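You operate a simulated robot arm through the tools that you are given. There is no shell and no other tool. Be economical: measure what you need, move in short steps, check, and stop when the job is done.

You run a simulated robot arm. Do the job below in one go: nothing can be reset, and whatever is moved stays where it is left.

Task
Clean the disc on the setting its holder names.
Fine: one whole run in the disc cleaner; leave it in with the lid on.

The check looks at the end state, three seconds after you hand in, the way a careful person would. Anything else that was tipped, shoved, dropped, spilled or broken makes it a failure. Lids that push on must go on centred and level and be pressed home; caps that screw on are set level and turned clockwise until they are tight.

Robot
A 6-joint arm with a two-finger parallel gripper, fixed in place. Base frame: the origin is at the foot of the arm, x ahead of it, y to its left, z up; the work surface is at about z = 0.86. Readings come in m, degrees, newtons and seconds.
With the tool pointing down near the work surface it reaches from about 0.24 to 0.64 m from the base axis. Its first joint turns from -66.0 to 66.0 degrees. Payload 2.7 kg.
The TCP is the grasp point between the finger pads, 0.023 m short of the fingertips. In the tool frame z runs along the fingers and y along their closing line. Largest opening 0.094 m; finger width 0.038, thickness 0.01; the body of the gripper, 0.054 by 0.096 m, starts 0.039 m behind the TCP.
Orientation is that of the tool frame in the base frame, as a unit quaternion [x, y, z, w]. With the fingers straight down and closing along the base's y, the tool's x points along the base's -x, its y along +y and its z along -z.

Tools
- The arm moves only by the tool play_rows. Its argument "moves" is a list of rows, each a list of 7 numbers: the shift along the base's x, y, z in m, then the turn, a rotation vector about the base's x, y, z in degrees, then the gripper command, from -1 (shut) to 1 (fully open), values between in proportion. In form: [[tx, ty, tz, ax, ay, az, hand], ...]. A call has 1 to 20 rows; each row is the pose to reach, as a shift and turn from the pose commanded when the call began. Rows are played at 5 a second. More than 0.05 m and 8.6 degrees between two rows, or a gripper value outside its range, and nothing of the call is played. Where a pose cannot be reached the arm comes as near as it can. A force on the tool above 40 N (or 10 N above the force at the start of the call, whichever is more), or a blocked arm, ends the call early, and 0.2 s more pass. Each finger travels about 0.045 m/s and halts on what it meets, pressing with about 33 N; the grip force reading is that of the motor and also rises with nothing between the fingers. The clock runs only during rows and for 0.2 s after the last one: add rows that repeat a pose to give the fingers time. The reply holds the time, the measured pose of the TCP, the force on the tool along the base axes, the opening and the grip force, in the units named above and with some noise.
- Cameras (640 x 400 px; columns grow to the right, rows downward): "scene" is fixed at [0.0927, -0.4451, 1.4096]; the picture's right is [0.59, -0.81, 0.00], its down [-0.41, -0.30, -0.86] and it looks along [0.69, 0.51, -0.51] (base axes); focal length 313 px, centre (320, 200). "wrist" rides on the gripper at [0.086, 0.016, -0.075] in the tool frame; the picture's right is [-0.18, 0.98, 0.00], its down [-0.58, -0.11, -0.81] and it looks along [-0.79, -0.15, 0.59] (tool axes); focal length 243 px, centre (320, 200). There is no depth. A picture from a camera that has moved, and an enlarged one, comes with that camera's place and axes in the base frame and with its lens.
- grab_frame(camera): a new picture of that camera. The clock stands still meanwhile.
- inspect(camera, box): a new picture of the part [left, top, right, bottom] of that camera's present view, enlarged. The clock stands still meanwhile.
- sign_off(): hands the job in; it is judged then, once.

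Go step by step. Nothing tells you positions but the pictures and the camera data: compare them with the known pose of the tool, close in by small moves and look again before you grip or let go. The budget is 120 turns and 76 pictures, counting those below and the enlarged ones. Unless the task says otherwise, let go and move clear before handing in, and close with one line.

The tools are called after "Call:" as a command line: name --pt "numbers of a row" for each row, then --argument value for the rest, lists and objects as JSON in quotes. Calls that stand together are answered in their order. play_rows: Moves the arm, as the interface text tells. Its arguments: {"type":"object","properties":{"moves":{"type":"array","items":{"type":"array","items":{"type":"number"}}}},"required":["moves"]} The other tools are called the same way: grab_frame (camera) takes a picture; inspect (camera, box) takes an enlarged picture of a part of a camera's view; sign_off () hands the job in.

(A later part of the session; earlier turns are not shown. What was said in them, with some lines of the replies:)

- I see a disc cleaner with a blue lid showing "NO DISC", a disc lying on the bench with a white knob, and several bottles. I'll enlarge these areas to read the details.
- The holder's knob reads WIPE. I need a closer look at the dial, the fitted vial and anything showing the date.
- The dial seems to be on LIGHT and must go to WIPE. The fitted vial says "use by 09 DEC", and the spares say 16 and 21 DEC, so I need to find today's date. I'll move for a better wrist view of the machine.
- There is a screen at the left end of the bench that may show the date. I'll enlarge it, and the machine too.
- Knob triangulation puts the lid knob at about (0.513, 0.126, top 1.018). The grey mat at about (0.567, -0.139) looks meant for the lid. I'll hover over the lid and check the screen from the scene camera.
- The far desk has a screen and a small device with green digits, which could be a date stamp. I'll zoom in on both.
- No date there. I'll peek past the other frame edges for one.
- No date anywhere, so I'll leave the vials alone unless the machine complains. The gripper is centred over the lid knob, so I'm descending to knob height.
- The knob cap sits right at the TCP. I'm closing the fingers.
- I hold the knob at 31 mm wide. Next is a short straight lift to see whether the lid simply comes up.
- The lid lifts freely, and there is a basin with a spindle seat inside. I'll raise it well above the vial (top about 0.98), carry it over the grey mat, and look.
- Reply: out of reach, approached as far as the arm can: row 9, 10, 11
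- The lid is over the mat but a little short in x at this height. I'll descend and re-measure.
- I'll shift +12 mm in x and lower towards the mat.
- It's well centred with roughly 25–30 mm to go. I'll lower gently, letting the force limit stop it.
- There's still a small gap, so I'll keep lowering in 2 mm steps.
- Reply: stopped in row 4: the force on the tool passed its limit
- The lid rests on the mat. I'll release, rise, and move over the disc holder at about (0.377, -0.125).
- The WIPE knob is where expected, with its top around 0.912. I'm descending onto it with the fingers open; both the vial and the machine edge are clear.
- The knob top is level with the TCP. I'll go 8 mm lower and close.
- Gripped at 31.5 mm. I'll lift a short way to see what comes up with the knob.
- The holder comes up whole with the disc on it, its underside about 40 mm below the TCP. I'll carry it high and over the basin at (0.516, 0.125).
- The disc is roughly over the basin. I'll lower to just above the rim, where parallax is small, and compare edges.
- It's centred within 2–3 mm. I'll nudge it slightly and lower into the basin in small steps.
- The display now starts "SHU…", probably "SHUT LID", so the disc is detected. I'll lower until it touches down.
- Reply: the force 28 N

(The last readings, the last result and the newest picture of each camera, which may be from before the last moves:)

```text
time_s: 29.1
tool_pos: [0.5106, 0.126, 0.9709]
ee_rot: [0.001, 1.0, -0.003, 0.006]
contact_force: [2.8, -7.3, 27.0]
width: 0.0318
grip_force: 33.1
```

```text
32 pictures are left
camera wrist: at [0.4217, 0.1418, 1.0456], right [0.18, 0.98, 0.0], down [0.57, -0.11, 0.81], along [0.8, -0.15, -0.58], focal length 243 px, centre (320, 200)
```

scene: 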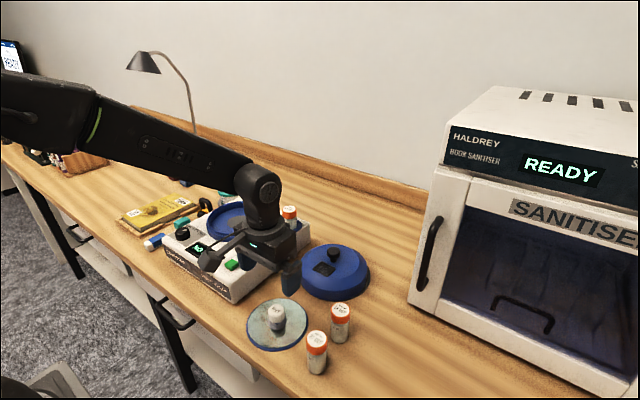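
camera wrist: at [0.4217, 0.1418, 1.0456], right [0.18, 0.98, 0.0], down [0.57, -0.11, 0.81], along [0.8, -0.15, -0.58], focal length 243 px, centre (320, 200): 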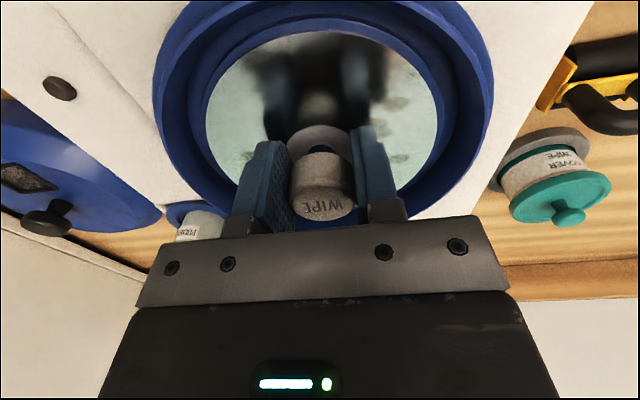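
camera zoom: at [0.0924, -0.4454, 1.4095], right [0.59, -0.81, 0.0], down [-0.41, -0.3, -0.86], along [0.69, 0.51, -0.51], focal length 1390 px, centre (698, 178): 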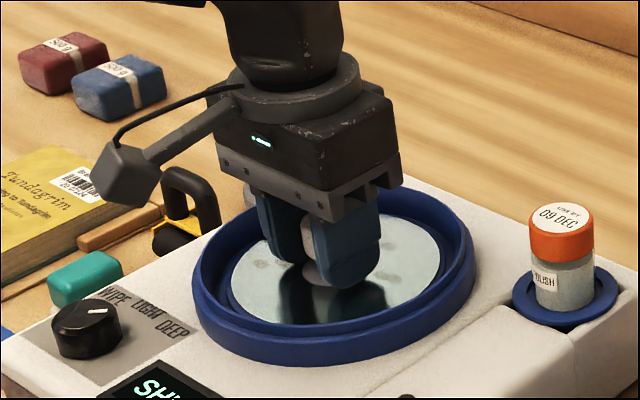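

The disc is seated and centred in the basin. I'll ease off, release, and rise.

Call:
play_rows --pt "0 0 0.003 0 0 0 -1" --pt "0 0 0.004 0 0 0 0" --pt "0 0 0.004 0 0 0 0" --pt "0 0 0.004 0 0 0 0" --pt "0 0 0.02 0 0 0 0" --pt "0 0 0.05 0 0 0 0" --pt "0 0 0.1 0 0 0 0.5" --pt "0 0 0.1 0 0 0 1"

Call:
grab_frame --camera "wrist"

Call:
inspect --camera "scene" --box '[160, 180, 280, 270]'

```text
time_s: 30.9
tool_pos: [0.5089, 0.1242, 1.0701]
ee_rot: [0.0, 1.0, -0.002, 0.002]
contact_force: [0.4, 0.0, 1.4]
width: 0.0936
grip_force: 0.0
```

```text
31 pictures are left
camera wrist: at [0.4223, 0.141, 1.1448], right [0.18, 0.98, 0.0], down [0.58, -0.11, 0.81], along [0.8, -0.15, -0.59], focal length 243 px, centre (320, 200)
```

wrist: 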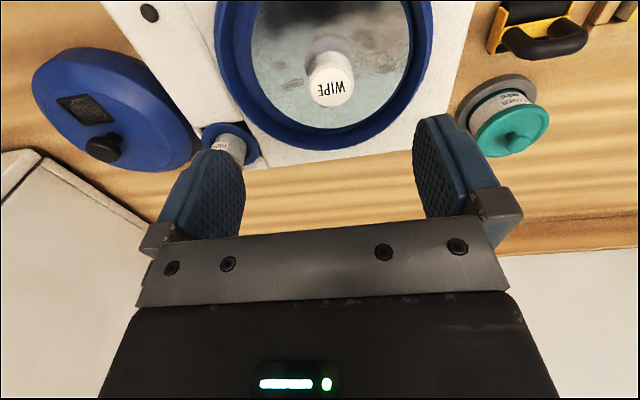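

```text
4.44 times, centred on (220, 225) of scene
camera zoom: at [0.0927, -0.4451, 1.4096], right [0.59, -0.81, 0.0], down [-0.41, -0.3, -0.86], along [0.69, 0.51, -0.51], focal length 1390 px, centre (764, 89)
```

zoom: 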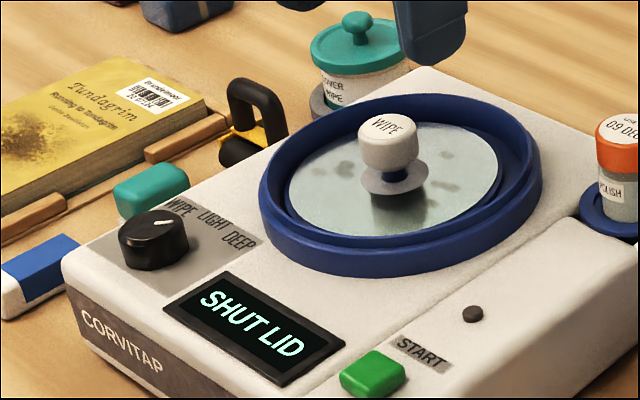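

The display says SHUT LID. I'm going back to fetch the lid from the mat.

Call:
play_rows --pt "0.01 -0.045 -0.02 0 0 0 1" --pt "0.02 -0.09 -0.02 0 0 0 1" --pt "0.03 -0.135 -0.02 0 0 0 1" --pt "0.04 -0.18 -0.02 0 0 0 1" --pt "0.05 -0.225 -0.02 0 0 0 1" --pt "0.058 -0.266 -0.025 0 0 0 1" --pt "0.058 -0.266 -0.06 0 0 0 1" --pt "0.058 -0.266 -0.1 0 0 0 1" --pt "0.058 -0.266 -0.1 0 0 0 1"

Call:
grab_frame --camera "wrist"

```text
refused: row 1 steps farther than a row can; nothing moved
```

```text
29 pictures are left
camera wrist: at [0.4223, 0.141, 1.1448], right [0.18, 0.98, 0.0], down [0.58, -0.11, 0.81], along [0.8, -0.15, -0.59], focal length 243 px, centre (320, 200)
```

wrist: 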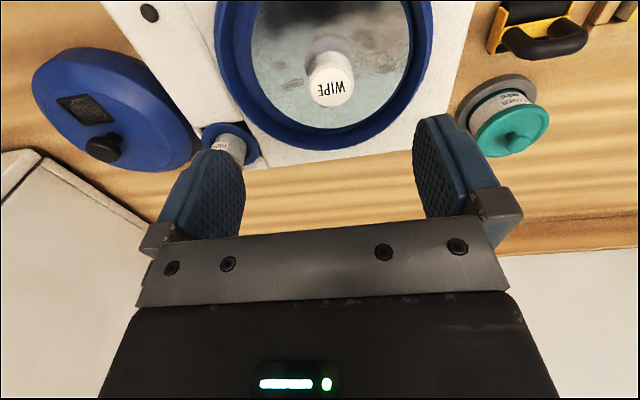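

One row step was too long, so I'm splitting the path more finely.

Call:
play_rows --pt "0.008 -0.038 -0.01 0 0 0 1" --pt "0.016 -0.076 -0.02 0 0 0 1" --pt "0.024 -0.114 -0.02 0 0 0 1" --pt "0.032 -0.152 -0.02 0 0 0 1" --pt "0.04 -0.19 -0.02 0 0 0 1" --pt "0.05 -0.228 -0.02 0 0 0 1" --pt "0.058 -0.266 -0.025 0 0 0 1" --pt "0.058 -0.266 -0.06 0 0 0 1" --pt "0.058 -0.266 -0.1 0 0 0 1" --pt "0.058 -0.266 -0.1 0 0 0 1"

Call:
grab_frame --camera "wrist"

```text
time_s: 33.1
tool_pos: [0.5662, -0.1394, 0.9673]
ee_rot: [0.0, 1.0, -0.002, 0.003]
contact_force: [0.0, -0.5, -0.8]
width: 0.0936
grip_force: 0.1
```

```text
28 pictures are left
camera wrist: at [0.4797, -0.1232, 1.0425], right [0.18, 0.98, 0.0], down [0.58, -0.11, 0.81], along [0.8, -0.15, -0.59], focal length 243 px, centre (320, 200)
```

wrist: 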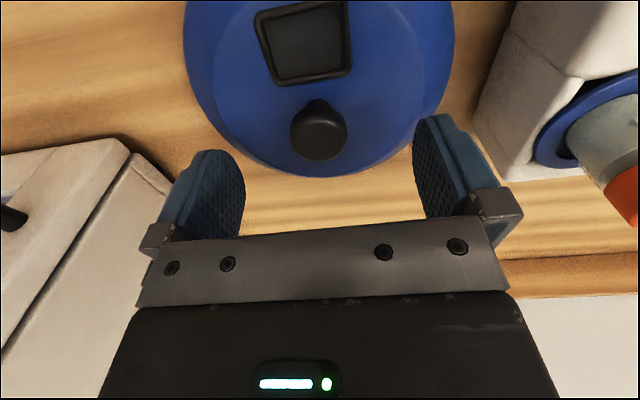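

The knob is centred. I'm lowering to the earlier grip height and closing.

Call:
play_rows --pt "0.002 -0.001 -0.02 0 0 0 1" --pt "0.002 -0.001 -0.033 0 0 0 1" --pt "0.002 -0.001 -0.033 0 0 0 -1" --pt "0.002 -0.001 -0.033 0 0 0 -1" --pt "0.002 -0.001 -0.033 0 0 0 -1" --pt "0.002 -0.001 -0.033 0 0 0 -1" --pt "0.002 -0.001 -0.033 0 0 0 -1" --pt "0.002 -0.001 -0.033 0 0 0 -1" --pt "0.002 -0.001 -0.033 0 0 0 -1" --pt "0.002 -0.001 -0.01 0 0 0 -1" --pt "0.002 -0.001 0.03 0 0 0 -1" --pt "0.002 -0.001 0.07 0 0 0 -1" --pt "0.002 -0.001 0.11 0 0 0 -1" --pt "0.002 -0.001 0.11 0 0 0 -1"

```text
time_s: 36.1
tool_pos: [0.5674, -0.1419, 1.0783]
ee_rot: [0.001, 1.0, -0.001, 0.001]
contact_force: [-0.6, -0.8, -0.6]
width: 0.0305
grip_force: 33.7
```

Lid in hand. I'll raise a bit more and carry it back over the basin to the original grip position.

Call:
play_rows --pt "-0.01 0 0.02 0 0 0 -1" --pt "-0.016 0.038 0.025 0 0 0 -1" --pt "-0.022 0.076 0.025 0 0 0 -1" --pt "-0.028 0.114 0.025 0 0 0 -1" --pt "-0.034 0.152 0.025 0 0 0 -1" --pt "-0.04 0.19 0.025 0 0 0 -1" --pt "-0.046 0.228 0.025 0 0 0 -1" --pt "-0.051 0.2666 0.025 0 0 0 -1" --pt "-0.051 0.2666 -0.01 0 0 0 -1" --pt "-0.051 0.2666 -0.025 0 0 0 -1" --pt "-0.051 0.2666 -0.025 0 0 0 -1"

Call:
inspect --camera "scene" --box '[180, 160, 290, 250]'

Call:
grab_frame --camera "wrist"

```text
time_s: 38.5
tool_pos: [0.5185, 0.126, 1.0545]
ee_rot: [0.0, 1.0, -0.002, 0.003]
contact_force: [-0.4, -0.1, -0.6]
width: 0.0307
grip_force: 33.4
```

```text
4.44 times, centred on (235, 205) of scene
camera zoom: at [0.0928, -0.4451, 1.4096], right [0.59, -0.81, 0.0], down [-0.41, -0.3, -0.86], along [0.69, 0.51, -0.51], focal length 1390 px, centre (698, 178)
```

zoom: 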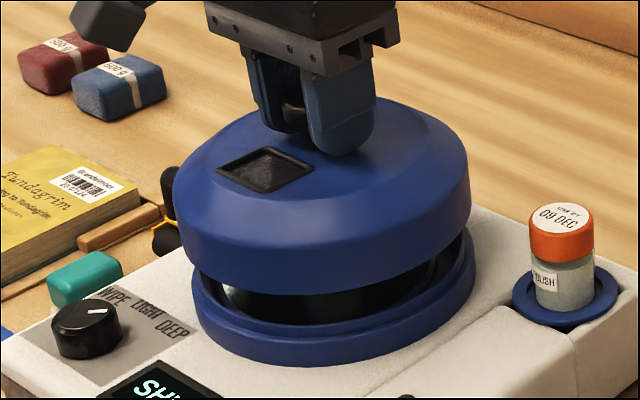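

```text
26 pictures are left
camera wrist: at [0.4321, 0.1418, 1.1289], right [0.18, 0.98, 0.0], down [0.58, -0.11, 0.81], along [0.8, -0.15, -0.59], focal length 243 px, centre (320, 200)
```

wrist: 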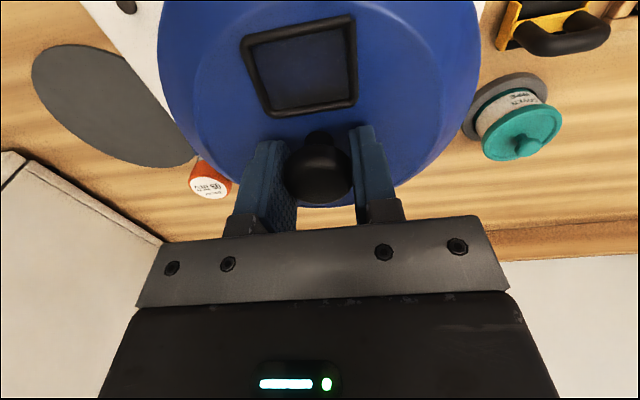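

It's nearly aligned. I'll shift slightly and lower close to the rim, then check again.

Call:
play_rows --pt "0 -0.002 -0.01 0 0 0 -1" --pt "0 -0.002 -0.018 0 0 0 -1" --pt "0 -0.002 -0.023 0 0 0 -1" --pt "0 -0.002 -0.023 0 0 0 -1"

Call:
inspect --camera "scene" --box '[180, 160, 290, 250]'

```text
time_s: 39.5
tool_pos: [0.5181, 0.1223, 1.0306]
ee_rot: [-0.001, 1.0, -0.002, 0.001]
contact_force: [0.4, 0.0, -1.7]
width: 0.0307
grip_force: 33.0
```

```text
4.44 times, centred on (235, 205) of scene
camera zoom: at [0.0928, -0.4451, 1.4096], right [0.59, -0.81, 0.0], down [-0.41, -0.3, -0.86], along [0.69, 0.51, -0.51], focal length 1390 px, centre (698, 178)
```

zoom: 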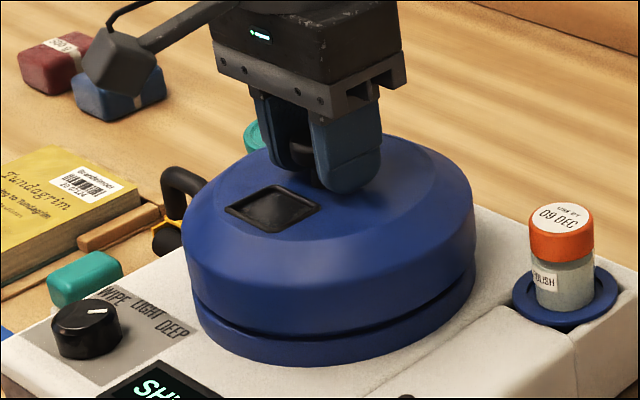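

It's aligned with a small even gap. I'm lowering home.

Call:
play_rows --pt "0 0.001 -0.003 0 0 0 -1" --pt "0 0.001 -0.006 0 0 0 -1" --pt "0 0.001 -0.009 0 0 0 -1" --pt "0 0.001 -0.012 0 0 0 -1" --pt "0 0.001 -0.014 0 0 0 -1" --pt "0 0.001 -0.016 0 0 0 -1" --pt "0 0.001 -0.016 0 0 0 -1"

Call:
inspect --camera "scene" --box '[170, 170, 280, 270]'

```text
time_s: 40.8
tool_pos: [0.5183, 0.1236, 1.021]
ee_rot: [0.0, 1.0, -0.001, 0.007]
contact_force: [-0.5, 0.0, 1.8]
width: 0.0305
grip_force: 33.4
stopped in row 6: the force on the tool passed its limit (the readings are from after the stop); the commanded pose is now the measured one
```

```text
4.00 times, centred on (225, 220) of scene
camera zoom: at [0.0927, -0.4451, 1.4096], right [0.59, -0.81, 0.0], down [-0.41, -0.3, -0.86], along [0.69, 0.51, -0.51], focal length 1251 px, centre (700, 120)
```

zoom: 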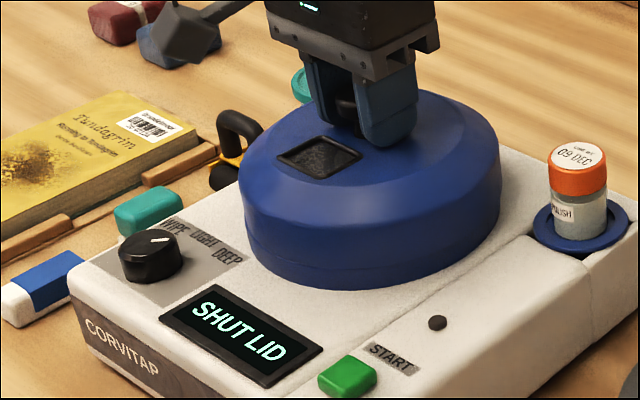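

The lid is at its original height but the display still says SHUT LID. I'll press once more, release, rise a little, and recheck.

Call:
play_rows --pt "0 0 -0.003 0 0 0 -1" --pt "0 0 -0.005 0 0 0 -1" --pt "0 0 -0.005 0 0 0 -1"

Call:
play_rows --pt "0 0 0 0 0 0 0" --pt "0 0 0 0 0 0 0" --pt "0 0 0 0 0 0 0" --pt "0 0 0 0 0 0 0.3" --pt "0 0 0.03 0 0 0 0.3" --pt "0 0 0.06 0 0 0 0.3" --pt "0 0 0.06 0 0 0 0.3"

Call:
inspect --camera "scene" --box '[170, 170, 280, 270]'

```text
time_s: 41.4
tool_pos: [0.5183, 0.1237, 1.0213]
ee_rot: [-0.001, 1.0, -0.001, 0.01]
contact_force: [-4.2, 0.7, 3.9]
width: 0.0306
grip_force: 33.1
stopped in row 3: the force on the tool passed its limit (the readings are from after the stop); the commanded pose is now the measured one
```

```text
time_s: 43.0
tool_pos: [0.5181, 0.1229, 1.0817]
ee_rot: [-0.001, 1.0, -0.001, 0.01]
contact_force: [-0.3, 0.2, 0.1]
width: 0.0611
grip_force: 0.0
```

```text
4.00 times, centred on (225, 220) of scene
camera zoom: at [0.0927, -0.4451, 1.4096], right [0.59, -0.81, 0.0], down [-0.41, -0.3, -0.86], along [0.69, 0.51, -0.51], focal length 1251 px, centre (700, 120)
```

zoom: 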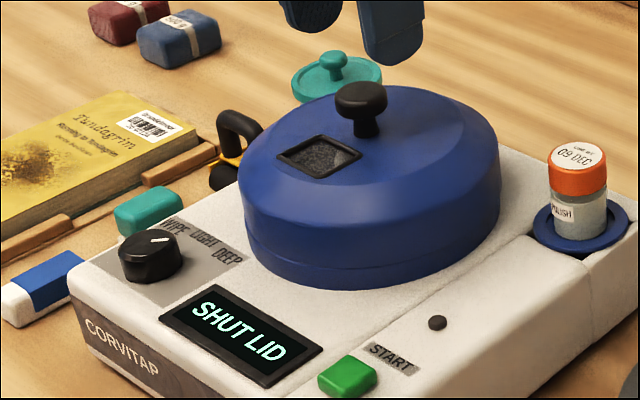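

The lid isn't pressed home yet. I'll check it closely for tilt and find the knob centre, so I can press from above with closed fingers.

Call:
inspect --camera "scene" --box '[200, 185, 270, 240]'

Call:
grab_frame --camera "wrist"

```text
7.27 times, centred on (235, 212) of scene
camera zoom: at [0.0927, -0.4451, 1.4096], right [0.59, -0.81, 0.0], down [-0.41, -0.3, -0.86], along [0.69, 0.51, -0.51], focal length 2274 px, centre (938, 109)
```

zoom: 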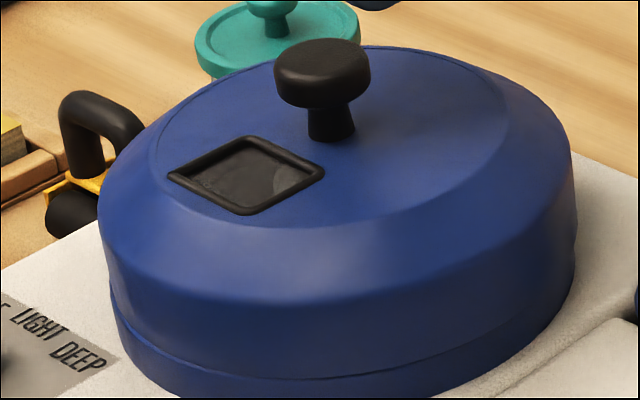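

```text
21 pictures are left
camera wrist: at [0.4313, 0.14, 1.1561], right [0.18, 0.98, 0.0], down [0.57, -0.11, 0.82], along [0.8, -0.15, -0.58], focal length 243 px, centre (320, 200)
```

wrist: 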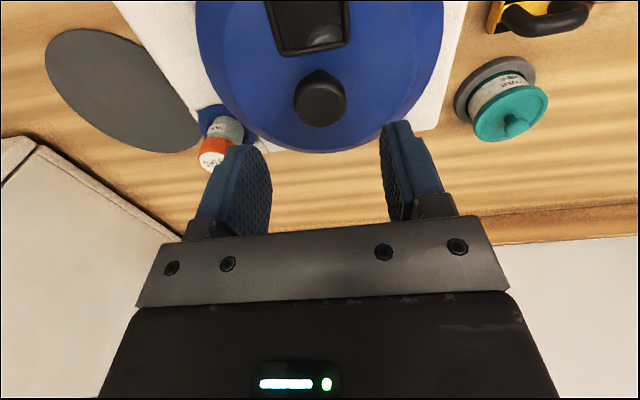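

The knob centre is at about (0.514, 0.124). I'll straighten the slight tool tilt, close the fingers and press down on the knob top.

Call:
play_rows --pt "-0.004 0.001 0 0 1.15 0 -1" --pt "-0.004 0.001 0 0 1.15 0 -1" --pt "-0.004 0.001 0 0 1.15 0 -1" --pt "-0.004 0.001 0 0 1.15 0 -1" --pt "-0.004 0.001 0 0 1.15 0 -1" --pt "-0.004 0.001 -0.012 0 1.15 0 -1" --pt "-0.004 0.001 -0.022 0 1.15 0 -1" --pt "-0.004 0.001 -0.026 0 1.15 0 -1" --pt "-0.004 0.001 -0.028 0 1.15 0 -1" --pt "-0.004 0.001 -0.03 0 1.15 0 -1" --pt "-0.004 0.001 -0.032 0 1.15 0 -1"

```text
time_s: 45.4
tool_pos: [0.5164, 0.1236, 1.0512]
ee_rot: [-0.001, 1.0, 0.0, 0.001]
contact_force: [-5.1, -0.7, 13.5]
width: 0.0001
grip_force: 32.9
```

Contact is made at 13 N. I'm pressing on gradually.

Call:
play_rows --pt "0 0 -0.001 0 0 0 -1" --pt "0 0 -0.002 0 0 0 -1" --pt "0 0 -0.003 0 0 0 -1" --pt "0 0 -0.004 0 0 0 -1" --pt "0 0 -0.005 0 0 0 -1" --pt "0 0 -0.006 0 0 0 -1" --pt "0 0 -0.007 0 0 0 -1" --pt "0 0 -0.008 0 0 0 -1"

Call:
inspect --camera "scene" --box '[170, 170, 280, 270]'

```text
time_s: 46.3
tool_pos: [0.5163, 0.1255, 1.0517]
ee_rot: [-0.001, 1.0, 0.0, 0.005]
contact_force: [-1.0, 0.1, 3.4]
width: 0.0
grip_force: 33.5
stopped in row 4: the force on the tool passed its limit (the readings are from after the stop); the commanded pose is now the measured one
```

```text
4.00 times, centred on (225, 220) of scene
camera zoom: at [0.0926, -0.4451, 1.4096], right [0.59, -0.81, 0.0], down [-0.41, -0.3, -0.86], along [0.69, 0.51, -0.51], focal length 1251 px, centre (700, 120)
```

zoom: 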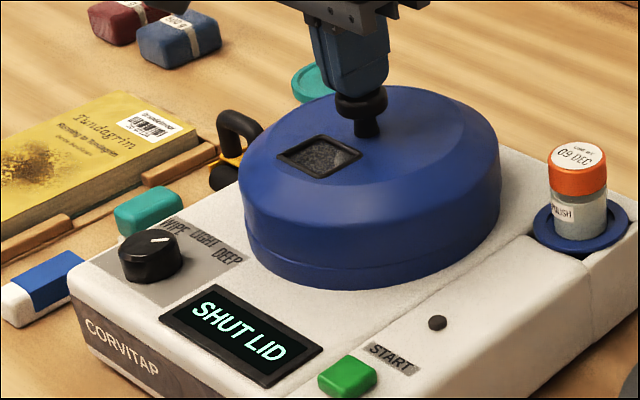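

The display still says SHUT LID. I'll take the same zoom as at the start to compare the seam height with the original closed state.

Call:
inspect --camera "scene" --box '[165, 205, 245, 255]'

```text
8.00 times, centred on (205, 230) of scene
camera zoom: at [0.0926, -0.4451, 1.4096], right [0.59, -0.81, 0.0], down [-0.41, -0.3, -0.86], along [0.69, 0.51, -0.51], focal length 2501 px, centre (1240, -40)
```

zoom: 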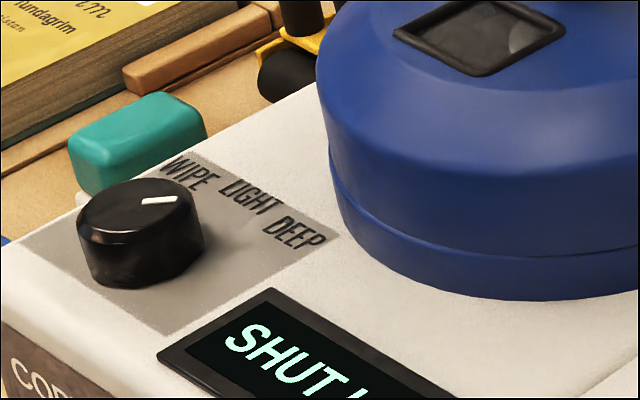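

Compared with the original picture, the lid sits about 2 mm towards -y and isn't nested on the rim. I'll re-grip, lift a few mm, shift +2 mm in y and press again.

Call:
play_rows --pt "0 0 0.02 0 0.6 0 0.3" --pt "0 0 0.03 0 0.6 0 0.3" --pt "0 0 0.03 0 0.6 0 0.3" --pt "0 0 0.03 0 0.6 0 0.3" --pt "0 0 0.03 0 0.6 0 0.3" --pt "0 0 -0.01 0 0.6 0 0.3" --pt "0 0 -0.03 0 0.6 0 0.3" --pt "0 0 -0.03 0 0.6 0 -1" --pt "0 0 -0.03 0 0.6 0 -1" --pt "0 0 -0.03 0 0.6 0 -1" --pt "0 0 -0.03 0 0.6 0 -1" --pt "0 0 -0.03 0 0.6 0 -1"

```text
time_s: 48.9
tool_pos: [0.5137, 0.1254, 1.0214]
ee_rot: [-0.001, 1.0, 0.001, -0.001]
contact_force: [0.5, 0.2, -1.3]
width: 0.0304
grip_force: 33.1
```

Call:
play_rows --pt "0 0 0.006 0 0 0 -1" --pt "0 0.002 0.008 0 0 0 -1" --pt "0 0.002 0.004 0 0 0 -1" --pt "0 0.002 0.001 0 0 0 -1" --pt "0 0.002 -0.001 0 0 0 -1" --pt "0 0.002 -0.003 0 0 0 -1" --pt "0 0.002 -0.004 0 0 0 -1" --pt "0 0.002 -0.005 0 0 0 -1"

Call:
inspect --camera "scene" --box '[165, 205, 245, 255]'

```text
time_s: 50.1
tool_pos: [0.5169, 0.1269, 1.0268]
ee_rot: [-0.002, 1.0, 0.001, 0.007]
contact_force: [-2.7, -0.2, 4.6]
width: 0.0307
grip_force: 33.1
stopped in row 5: the force on the tool passed its limit (the readings are from after the stop); the commanded pose is now the measured one
```

```text
8.00 times, centred on (205, 230) of scene
camera zoom: at [0.0926, -0.4451, 1.4096], right [0.59, -0.81, 0.0], down [-0.41, -0.3, -0.86], along [0.69, 0.51, -0.51], focal length 2501 px, centre (1240, -40)
```

zoom: 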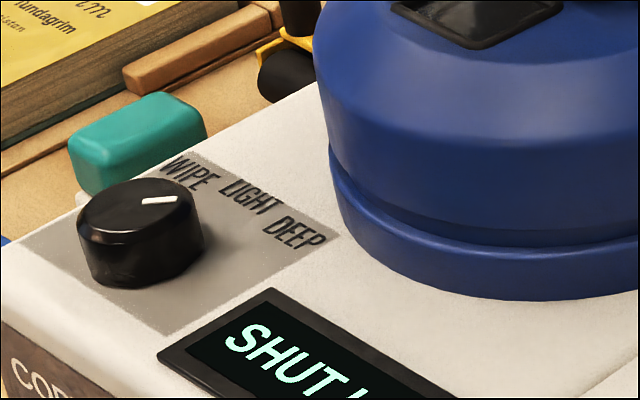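

It's now riding on the rim about 6 mm high. I'll lift clear, straighten the tool, and compare the lid outline with the original seated outline.

Call:
play_rows --pt "0 0 0.007 0 0.8 0 -1" --pt "-0.003 -0.001 0.009 0 0.8 0 -1" --pt "-0.003 -0.001 0.009 0 0.8 0 -1" --pt "-0.003 -0.001 0.009 0 0.8 0 -1"

Call:
inspect --camera "scene" --box '[165, 205, 245, 255]'

```text
time_s: 51.1
tool_pos: [0.5144, 0.1269, 1.0356]
ee_rot: [-0.002, 1.0, 0.002, -0.001]
contact_force: [0.6, 0.1, -0.5]
width: 0.0306
grip_force: 32.6
```

```text
8.00 times, centred on (205, 230) of scene
camera zoom: at [0.0928, -0.4451, 1.4096], right [0.59, -0.81, 0.0], down [-0.41, -0.3, -0.86], along [0.69, 0.51, -0.51], focal length 2501 px, centre (1240, -40)
```

zoom: 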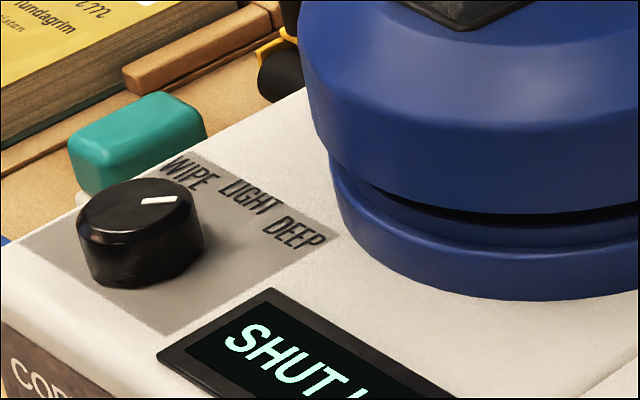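

The outline suggests the lid is about 1.5–2 mm too far in +x and +y. I'll correct that and lower gently.

Call:
play_rows --pt "-0.0015 -0.0015 0 0 0 0 -1" --pt "-0.0015 -0.0015 -0.004 0 0 0 -1" --pt "-0.0015 -0.0015 -0.007 0 0 0 -1" --pt "-0.0015 -0.0015 -0.009 0 0 0 -1" --pt "-0.0015 -0.0015 -0.011 0 0 0 -1" --pt "-0.0015 -0.0015 -0.0125 0 0 0 -1" --pt "-0.0015 -0.0015 -0.014 0 0 0 -1" --pt "-0.0015 -0.0015 -0.014 0 0 0 -1"

```text
time_s: 52.9
tool_pos: [0.5138, 0.1245, 1.0213]
ee_rot: [-0.002, 1.0, 0.002, 0.001]
contact_force: [-5.1, 1.2, 14.7]
width: 0.0308
grip_force: 33.0
```

It has nested at z = 1.021. I'll press further and look.

Call:
play_rows --pt "0 0 -0.001 0 0 0 -1" --pt "0 0 -0.002 0 0 0 -1" --pt "0 0 -0.003 0 0 0 -1" --pt "0 0 -0.003 0 0 0 -1"

Call:
inspect --camera "scene" --box '[165, 205, 245, 255]'

```text
time_s: 53.9
tool_pos: [0.5128, 0.1244, 1.021]
ee_rot: [-0.002, 1.0, 0.003, 0.002]
contact_force: [-5.7, 3.5, 29.1]
width: 0.0306
grip_force: 32.8
```

```text
8.00 times, centred on (205, 230) of scene
camera zoom: at [0.0921, -0.4451, 1.4096], right [0.59, -0.81, 0.0], down [-0.41, -0.3, -0.86], along [0.69, 0.51, -0.51], focal length 2501 px, centre (1240, -40)
```

zoom: 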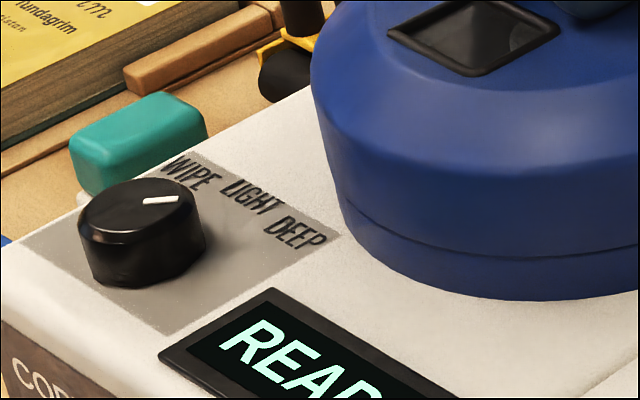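

The display says READY: the lid is home. The mark works out at about -40° (DEEP), and WIPE is at about +38°, so the dial needs about +78° anticlockwise. I'll release the lid and go to the dial at about (0.386, 0.190, top 0.957).

Call:
play_rows --pt "0 0 0.002 0 0 0 0.4" --pt "0 0 0.002 0 0 0 0.4" --pt "0 0 0.002 0 0 0 0.4" --pt "0 0 0.002 0 0 0 0.4" --pt "0 0 0.04 0 0 0 0.4" --pt "0 0 0.085 0 0 0 0.4" --pt "-0.04 0.02 0.085 0 0 0 0.5" --pt "-0.08 0.041 0.085 0 0 0 0.5" --pt "-0.12 0.061 0.085 0 0 0 0.5" --pt "-0.127 0.0655 0.05 0 0 0 0.5" --pt "-0.127 0.0655 0.015 0 0 0 0.5" --pt "-0.127 0.0655 0.015 0 0 0 0.5"

Call:
grab_frame --camera "wrist"

Call:
inspect --camera "scene" --box '[150, 170, 270, 270]'

```text
time_s: 56.5
tool_pos: [0.3903, 0.1884, 1.0333]
ee_rot: [-0.001, 1.0, 0.003, -0.001]
contact_force: [-1.0, -0.4, -0.3]
width: 0.0703
grip_force: 0.1
```

```text
15 pictures are left
camera wrist: at [0.3024, 0.2045, 1.1088], right [0.18, 0.98, 0.0], down [0.58, -0.11, 0.8], along [0.79, -0.14, -0.59], focal length 243 px, centre (320, 200)
```

wrist: 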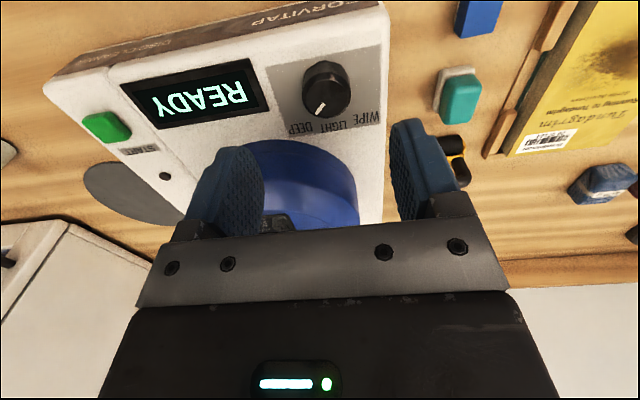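

```text
4.00 times, centred on (210, 220) of scene
camera zoom: at [0.0927, -0.4451, 1.4096], right [0.59, -0.81, 0.0], down [-0.41, -0.3, -0.86], along [0.69, 0.51, -0.51], focal length 1251 px, centre (760, 120)
```

zoom: 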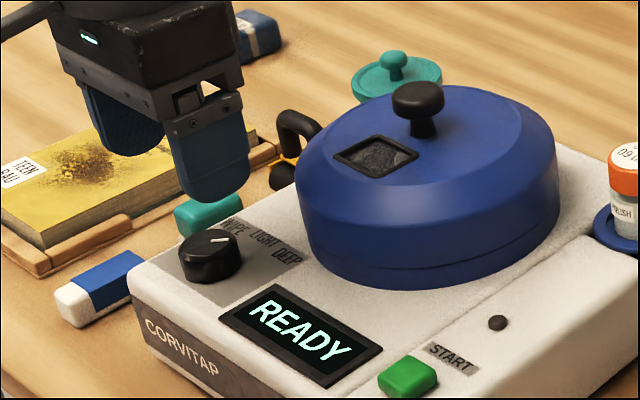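

The wrist view confirms the mark is on DEEP, with the dial centre at about (0.386, 0.194). I'll pre-rotate the tool -40° and descend near it.

Call:
play_rows --pt "-0.004 0.0055 0 0 0 -8 0.5" --pt "-0.004 0.0055 0 0 0 -16 0.5" --pt "-0.004 0.0055 0 0 0 -24 0.5" --pt "-0.004 0.0055 0 0 0 -32 0.5" --pt "-0.004 0.0055 0 0 0 -40 0.5" --pt "-0.004 0.0055 -0.03 0 0 -40 0.5" --pt "-0.004 0.0055 -0.055 0 0 -40 0.5" --pt "-0.004 0.0055 -0.055 0 0 -40 0.5"

Call:
grab_frame --camera "wrist"

Call:
inspect --camera "scene" --box '[140, 190, 230, 260]'

```text
time_s: 58.3
tool_pos: [0.3816, 0.1946, 0.9787]
ee_rot: [0.341, 0.94, 0.002, -0.001]
contact_force: [0.5, -0.3, 0.0]
width: 0.0708
grip_force: 0.0
```

```text
13 pictures are left
camera wrist: at [0.326, 0.2628, 1.0538], right [0.77, 0.64, 0.0], down [0.38, -0.46, 0.8], along [0.51, -0.62, -0.59], focal length 243 px, centre (320, 200)
```

wrist: 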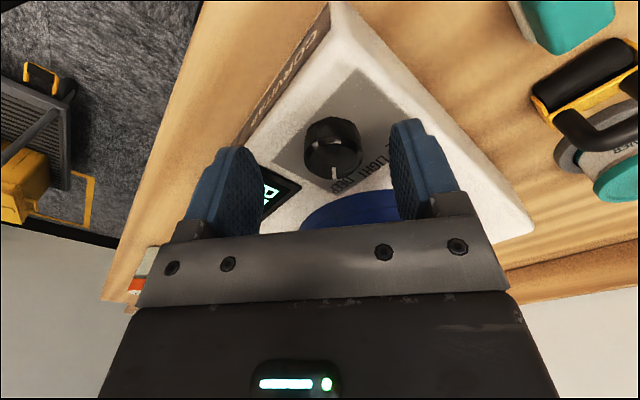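

```text
5.71 times, centred on (185, 225) of scene
camera zoom: at [0.0927, -0.4451, 1.4096], right [0.59, -0.81, 0.0], down [-0.41, -0.3, -0.86], along [0.69, 0.51, -0.51], focal length 1787 px, centre (1091, 57)
```

zoom: 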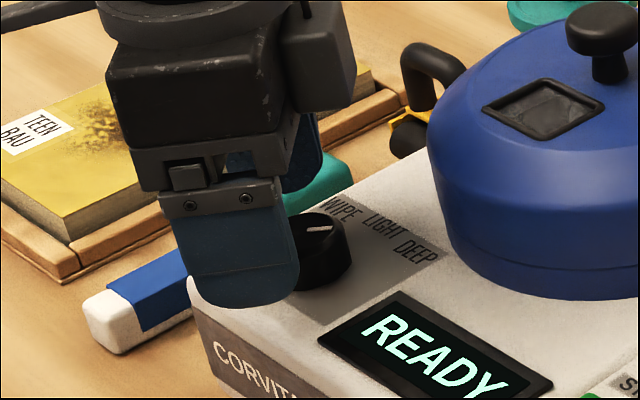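

The dial is really at about (0.390, 0.193), so I'll shift 8 mm in x, lower to overlap it by about 10 mm, and close gently.

Call:
play_rows --pt "0.008 -0.001 0 0 0 0 0.5" --pt "0.008 -0.001 -0.005 0 0 0 0.5" --pt "0.008 -0.001 -0.009 0 0 0 0.5" --pt "0.008 -0.001 -0.009 0 0 0 0.5"

Call:
grab_frame --camera "wrist"

```text
time_s: 59.3
tool_pos: [0.3901, 0.1947, 0.9692]
ee_rot: [0.341, 0.94, 0.001, -0.001]
contact_force: [-0.2, 0.8, -0.7]
width: 0.0705
grip_force: 0.0
```

```text
11 pictures are left
camera wrist: at [0.3339, 0.2626, 1.0449], right [0.77, 0.64, 0.0], down [0.38, -0.46, 0.8], along [0.51, -0.62, -0.59], focal length 243 px, centre (320, 200)
```

wrist: 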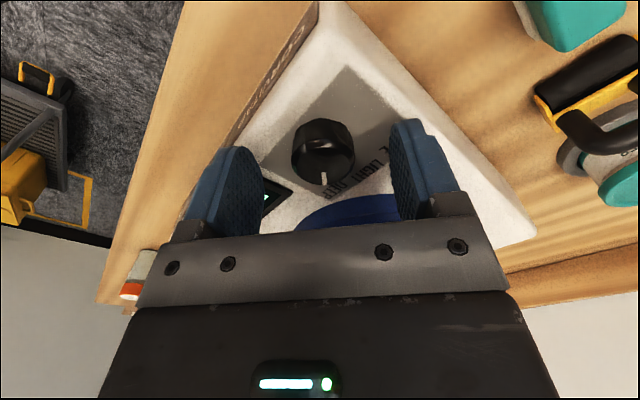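

It's centred now. I'll close on the dial, then turn it +79° in small steps.

Call:
play_rows --pt "0 -0.001 -0.002 0 0 0 -1" --pt "0 -0.001 -0.002 0 0 0 -1" --pt "0 -0.001 -0.002 0 0 0 -1" --pt "0 -0.001 -0.002 0 0 0 -1" --pt "0 -0.001 -0.002 0 0 0 -1"

Call:
play_rows --pt "0 0 0 0 0 8 -1" --pt "0 0 0 0 0 16 -1" --pt "0 0 0 0 0 24 -1" --pt "0 0 0 0 0 32 -1" --pt "0 0 0 0 0 40 -1" --pt "0 0 0 0 0 48 -1" --pt "0 0 0 0 0 56 -1" --pt "0 0 0 0 0 64 -1" --pt "0 0 0 0 0 72 -1" --pt "0 0 0 0 0 79 -1" --pt "0 0 0 0 0 79 -1" --pt "0 0 0 0 0 79 -1"

Call:
grab_frame --camera "wrist"

```text
time_s: 60.5
tool_pos: [0.3914, 0.1951, 0.9671]
ee_rot: [0.34, 0.94, 0.002, 0.0]
contact_force: [11.8, 12.8, -7.4]
width: 0.0326
grip_force: 46.0
```

```text
time_s: 63.1
tool_pos: [0.391, 0.1905, 0.9678]
ee_rot: [-0.335, 0.942, -0.002, -0.004]
contact_force: [6.3, -35.2, -10.1]
width: 0.0329
grip_force: 44.9
```

```text
10 pictures are left
camera wrist: at [0.3145, 0.1486, 1.0435], right [-0.48, 0.88, 0.0], down [0.53, 0.29, 0.8], along [0.7, 0.38, -0.6], focal length 243 px, centre (320, 200)
```

wrist: 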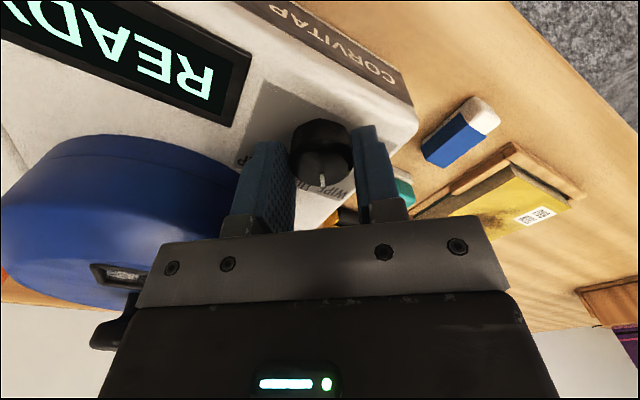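

The dial turned with the gripper. I'll release, lift, and check where the mark points.

Call:
play_rows --pt "0 0 0 0 0 0 0.4" --pt "0 0 0 0 0 0 0.4" --pt "0 0 0 0 0 0 0.4" --pt "0 0 0 0 0 0 0.4" --pt "0 0 0.04 0 0 0 0.4" --pt "0 0 0.08 0 0 0 0.4" --pt "0 0 0.11 0 0 -8 0.4" --pt "0 0 0.11 0 0 -16 0.4" --pt "0 0 0.11 0 0 -24 -1" --pt "0 0 0.11 0 0 -32 -1" --pt "0 0 0.11 0 0 -39 -1" --pt "0 0 0.11 0 0 -39 -1"

Call:
inspect --camera "scene" --box '[165, 205, 245, 255]'

```text
time_s: 65.7
tool_pos: [0.3922, 0.1933, 1.0773]
ee_rot: [0.0, 1.0, 0.002, -0.001]
contact_force: [-0.6, -0.4, -0.1]
width: 0.0001
grip_force: 24.9
```

```text
8.00 times, centred on (205, 230) of scene
camera zoom: at [0.0927, -0.4451, 1.4096], right [0.59, -0.81, 0.0], down [-0.41, -0.3, -0.86], along [0.69, 0.51, -0.51], focal length 2501 px, centre (1240, -40)
```

zoom: 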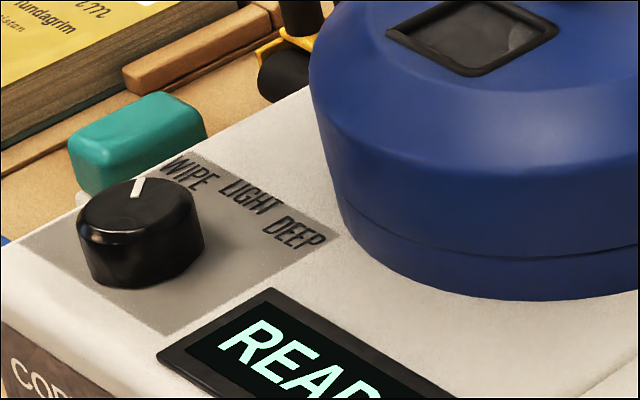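

The dial now points at WIPE, the lid hasn't moved and READY still shows. The START button is at about (0.392, 0.016, top 0.946), so I'm moving above it with closed fingers.

Call:
play_rows --pt "0 -0.045 0 0 0 0 -1" --pt "0 -0.09 0 0 0 0 -1" --pt "0 -0.135 0 0 0 0 -1" --pt "0 -0.178 0 0 0 0 -1" --pt "0 -0.178 -0.045 0 0 0 -1" --pt "0 -0.178 -0.085 0 0 0 -1" --pt "0 -0.178 -0.085 0 0 0 -1"

Call:
grab_frame --camera "wrist"

Call:
inspect --camera "scene" --box '[190, 215, 280, 285]'

```text
time_s: 67.3
tool_pos: [0.3884, 0.0118, 0.9914]
ee_rot: [-0.001, 1.0, 0.002, -0.001]
contact_force: [-0.5, -0.6, -0.3]
width: 0.0
grip_force: 33.0
```

```text
8 pictures are left
camera wrist: at [0.3037, 0.0291, 1.0668], right [0.18, 0.98, 0.0], down [0.58, -0.11, 0.8], along [0.79, -0.14, -0.59], focal length 243 px, centre (320, 200)
```

wrist: 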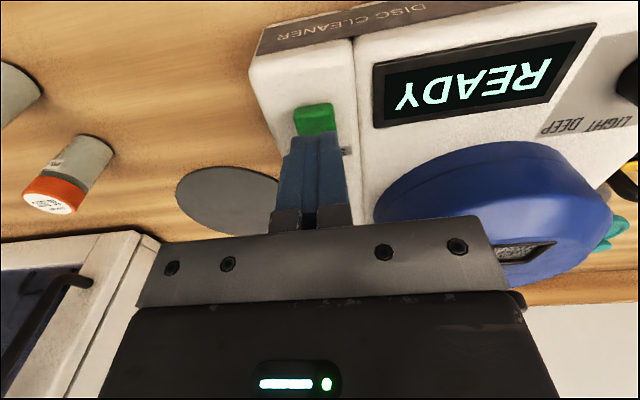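

```text
5.71 times, centred on (235, 250) of scene
camera zoom: at [0.0927, -0.4451, 1.4096], right [0.59, -0.81, 0.0], down [-0.41, -0.3, -0.86], along [0.69, 0.51, -0.51], focal length 1787 px, centre (806, -86)
```

zoom: 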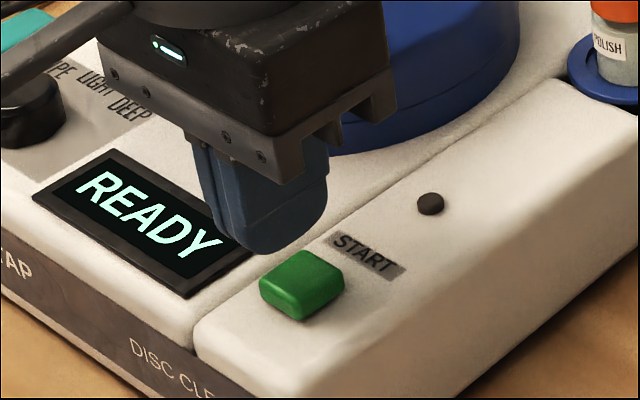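

The button is just ahead of the fingertips. I'll shift +5 mm in x and press down in small steps.

Call:
play_rows --pt "0.005 0 -0.01 0 0 0 -1" --pt "0.005 0 -0.018 0 0 0 -1" --pt "0.005 0 -0.021 0 0 0 -1" --pt "0.005 0 -0.024 0 0 0 -1" --pt "0.005 0 -0.026 0 0 0 -1" --pt "0.005 0 -0.028 0 0 0 -1"

```text
time_s: 68.7
tool_pos: [0.3952, 0.016, 0.9645]
ee_rot: [-0.002, 1.0, 0.001, -0.001]
contact_force: [1.0, -1.3, 3.4]
width: 0.0
grip_force: 33.0
```

I have light contact (3 N). I'll press a few mm more, then back off and read the display.

Call:
play_rows --pt "0 0 -0.0015 0 0 0 -1" --pt "0 0 -0.003 0 0 0 -1" --pt "0 0 -0.0045 0 0 0 -1" --pt "0 0 -0.0045 0 0 0 -1"

Call:
inspect --camera "scene" --box '[190, 215, 280, 285]'

```text
time_s: 69.7
tool_pos: [0.3958, 0.0149, 0.961]
ee_rot: [-0.002, 1.0, 0.001, -0.002]
contact_force: [-12.1, -4.9, 28.9]
width: 0.0002
grip_force: 33.0
```

```text
5.71 times, centred on (235, 250) of scene
camera zoom: at [0.092, -0.4453, 1.4096], right [0.59, -0.81, 0.0], down [-0.41, -0.3, -0.86], along [0.69, 0.51, -0.51], focal length 1787 px, centre (806, -86)
```

zoom: 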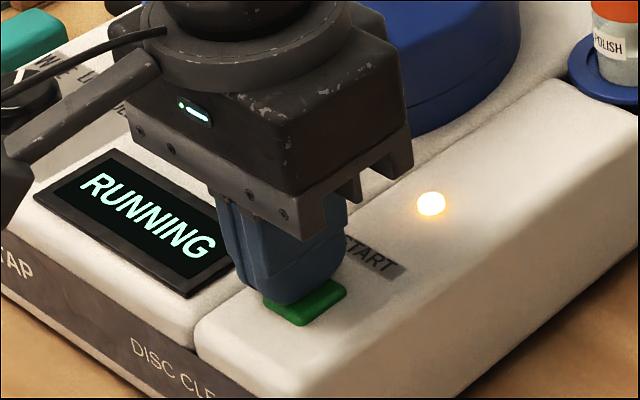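

It's RUNNING with the lamp lit. I'll lift straight off and wait for the run to finish.

Call:
play_rows --pt "0 0 0.02 0 0 0 -1" --pt "0 0 0.06 0 0 0 -1" --pt "-0.02 0 0.1 0 0 0 -1" --pt "-0.06 0 0.12 0 0 0 -1" --pt "-0.08 0 0.14 0 0 0 -1" --pt "-0.08 0 0.14 0 0 0 -1" --pt "-0.08 0 0.14 0 0 0 -1" --pt "-0.08 0 0.14 0 0 0 -1" --pt "-0.08 0 0.14 0 0 0 -1" --pt "-0.08 0 0.14 0 0 0 -1" --pt "-0.08 0 0.14 0 0 0 -1" --pt "-0.08 0 0.14 0 0 0 -1" --pt "-0.08 0 0.14 0 0 0 -1" --pt "-0.08 0 0.14 0 0 0 -1" --pt "-0.08 0 0.14 0 0 0 -1" --pt "-0.08 0 0.14 0 0 0 -1" --pt "-0.08 0 0.14 0 0 0 -1" --pt "-0.08 0 0.14 0 0 0 -1" --pt "-0.08 0 0.14 0 0 0 -1" --pt "-0.08 0 0.14 0 0 0 -1"

Call:
play_rows --pt "0 0 0 0 0 0 0" --pt "0 0 0 0 0 0 0" --pt "0 0 0 0 0 0 0" --pt "0 0 0 0 0 0 0" --pt "0 0 0 0 0 0 0" --pt "0 0 0 0 0 0 0" --pt "0 0 0 0 0 0 0" --pt "0 0 0 0 0 0 0" --pt "0 0 0 0 0 0 0" --pt "0 0 0 0 0 0 0" --pt "0 0 0 0 0 0 0" --pt "0 0 0 0 0 0 0" --pt "0 0 0 0 0 0 0" --pt "0 0 0 0 0 0 0" --pt "0 0 0 0 0 0 0" --pt "0 0 0 0 0 0 0" --pt "0 0 0 0 0 0 0" --pt "0 0 0 0 0 0 0" --pt "0 0 0 0 0 0 0" --pt "0 0 0 0 0 0 0"

Call:
inspect --camera "scene" --box '[160, 180, 300, 290]'

```text
time_s: 73.9
tool_pos: [0.3161, 0.0151, 1.0987]
ee_rot: [-0.001, 1.0, 0.002, -0.002]
contact_force: [0.3, -0.5, 0.6]
width: 0.0002
grip_force: 33.3
```

```text
time_s: 78.1
tool_pos: [0.3162, 0.0145, 1.1004]
ee_rot: [-0.001, 1.0, 0.001, -0.002]
contact_force: [-0.3, -0.5, -0.1]
width: 0.0469
grip_force: 0.1
```

```text
3.64 times, centred on (230, 235) of scene
camera zoom: at [0.0927, -0.4451, 1.4096], right [0.59, -0.81, 0.0], down [-0.41, -0.3, -0.86], along [0.69, 0.51, -0.51], focal length 1137 px, centre (647, 73)
```

zoom: 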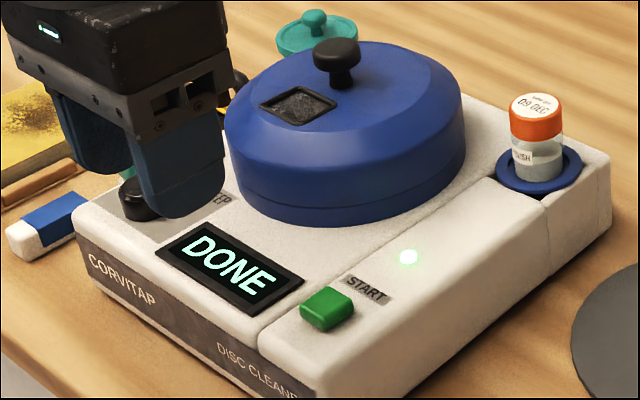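

The display says DONE with a green lamp and the lid on. One last overall check that nothing else was disturbed.

Call:
grab_frame --camera "scene"

```text
4 pictures are left
```

scene: 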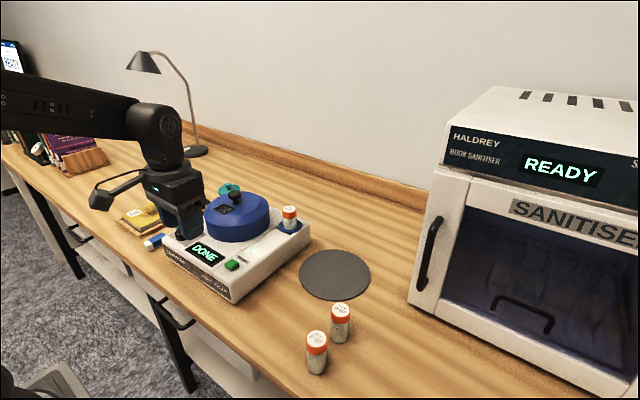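

Everything else is where it was, the lid is on and the arm is clear, so I'm handing in.

Call:
sign_off

```text
The job is handed in.
```

The disc had one whole WIPE run (display reads DONE) and is still in the cleaner with the lid pressed home; the run used the fitted polish vial marked use by 09 DEC, and I found no date to check that against.
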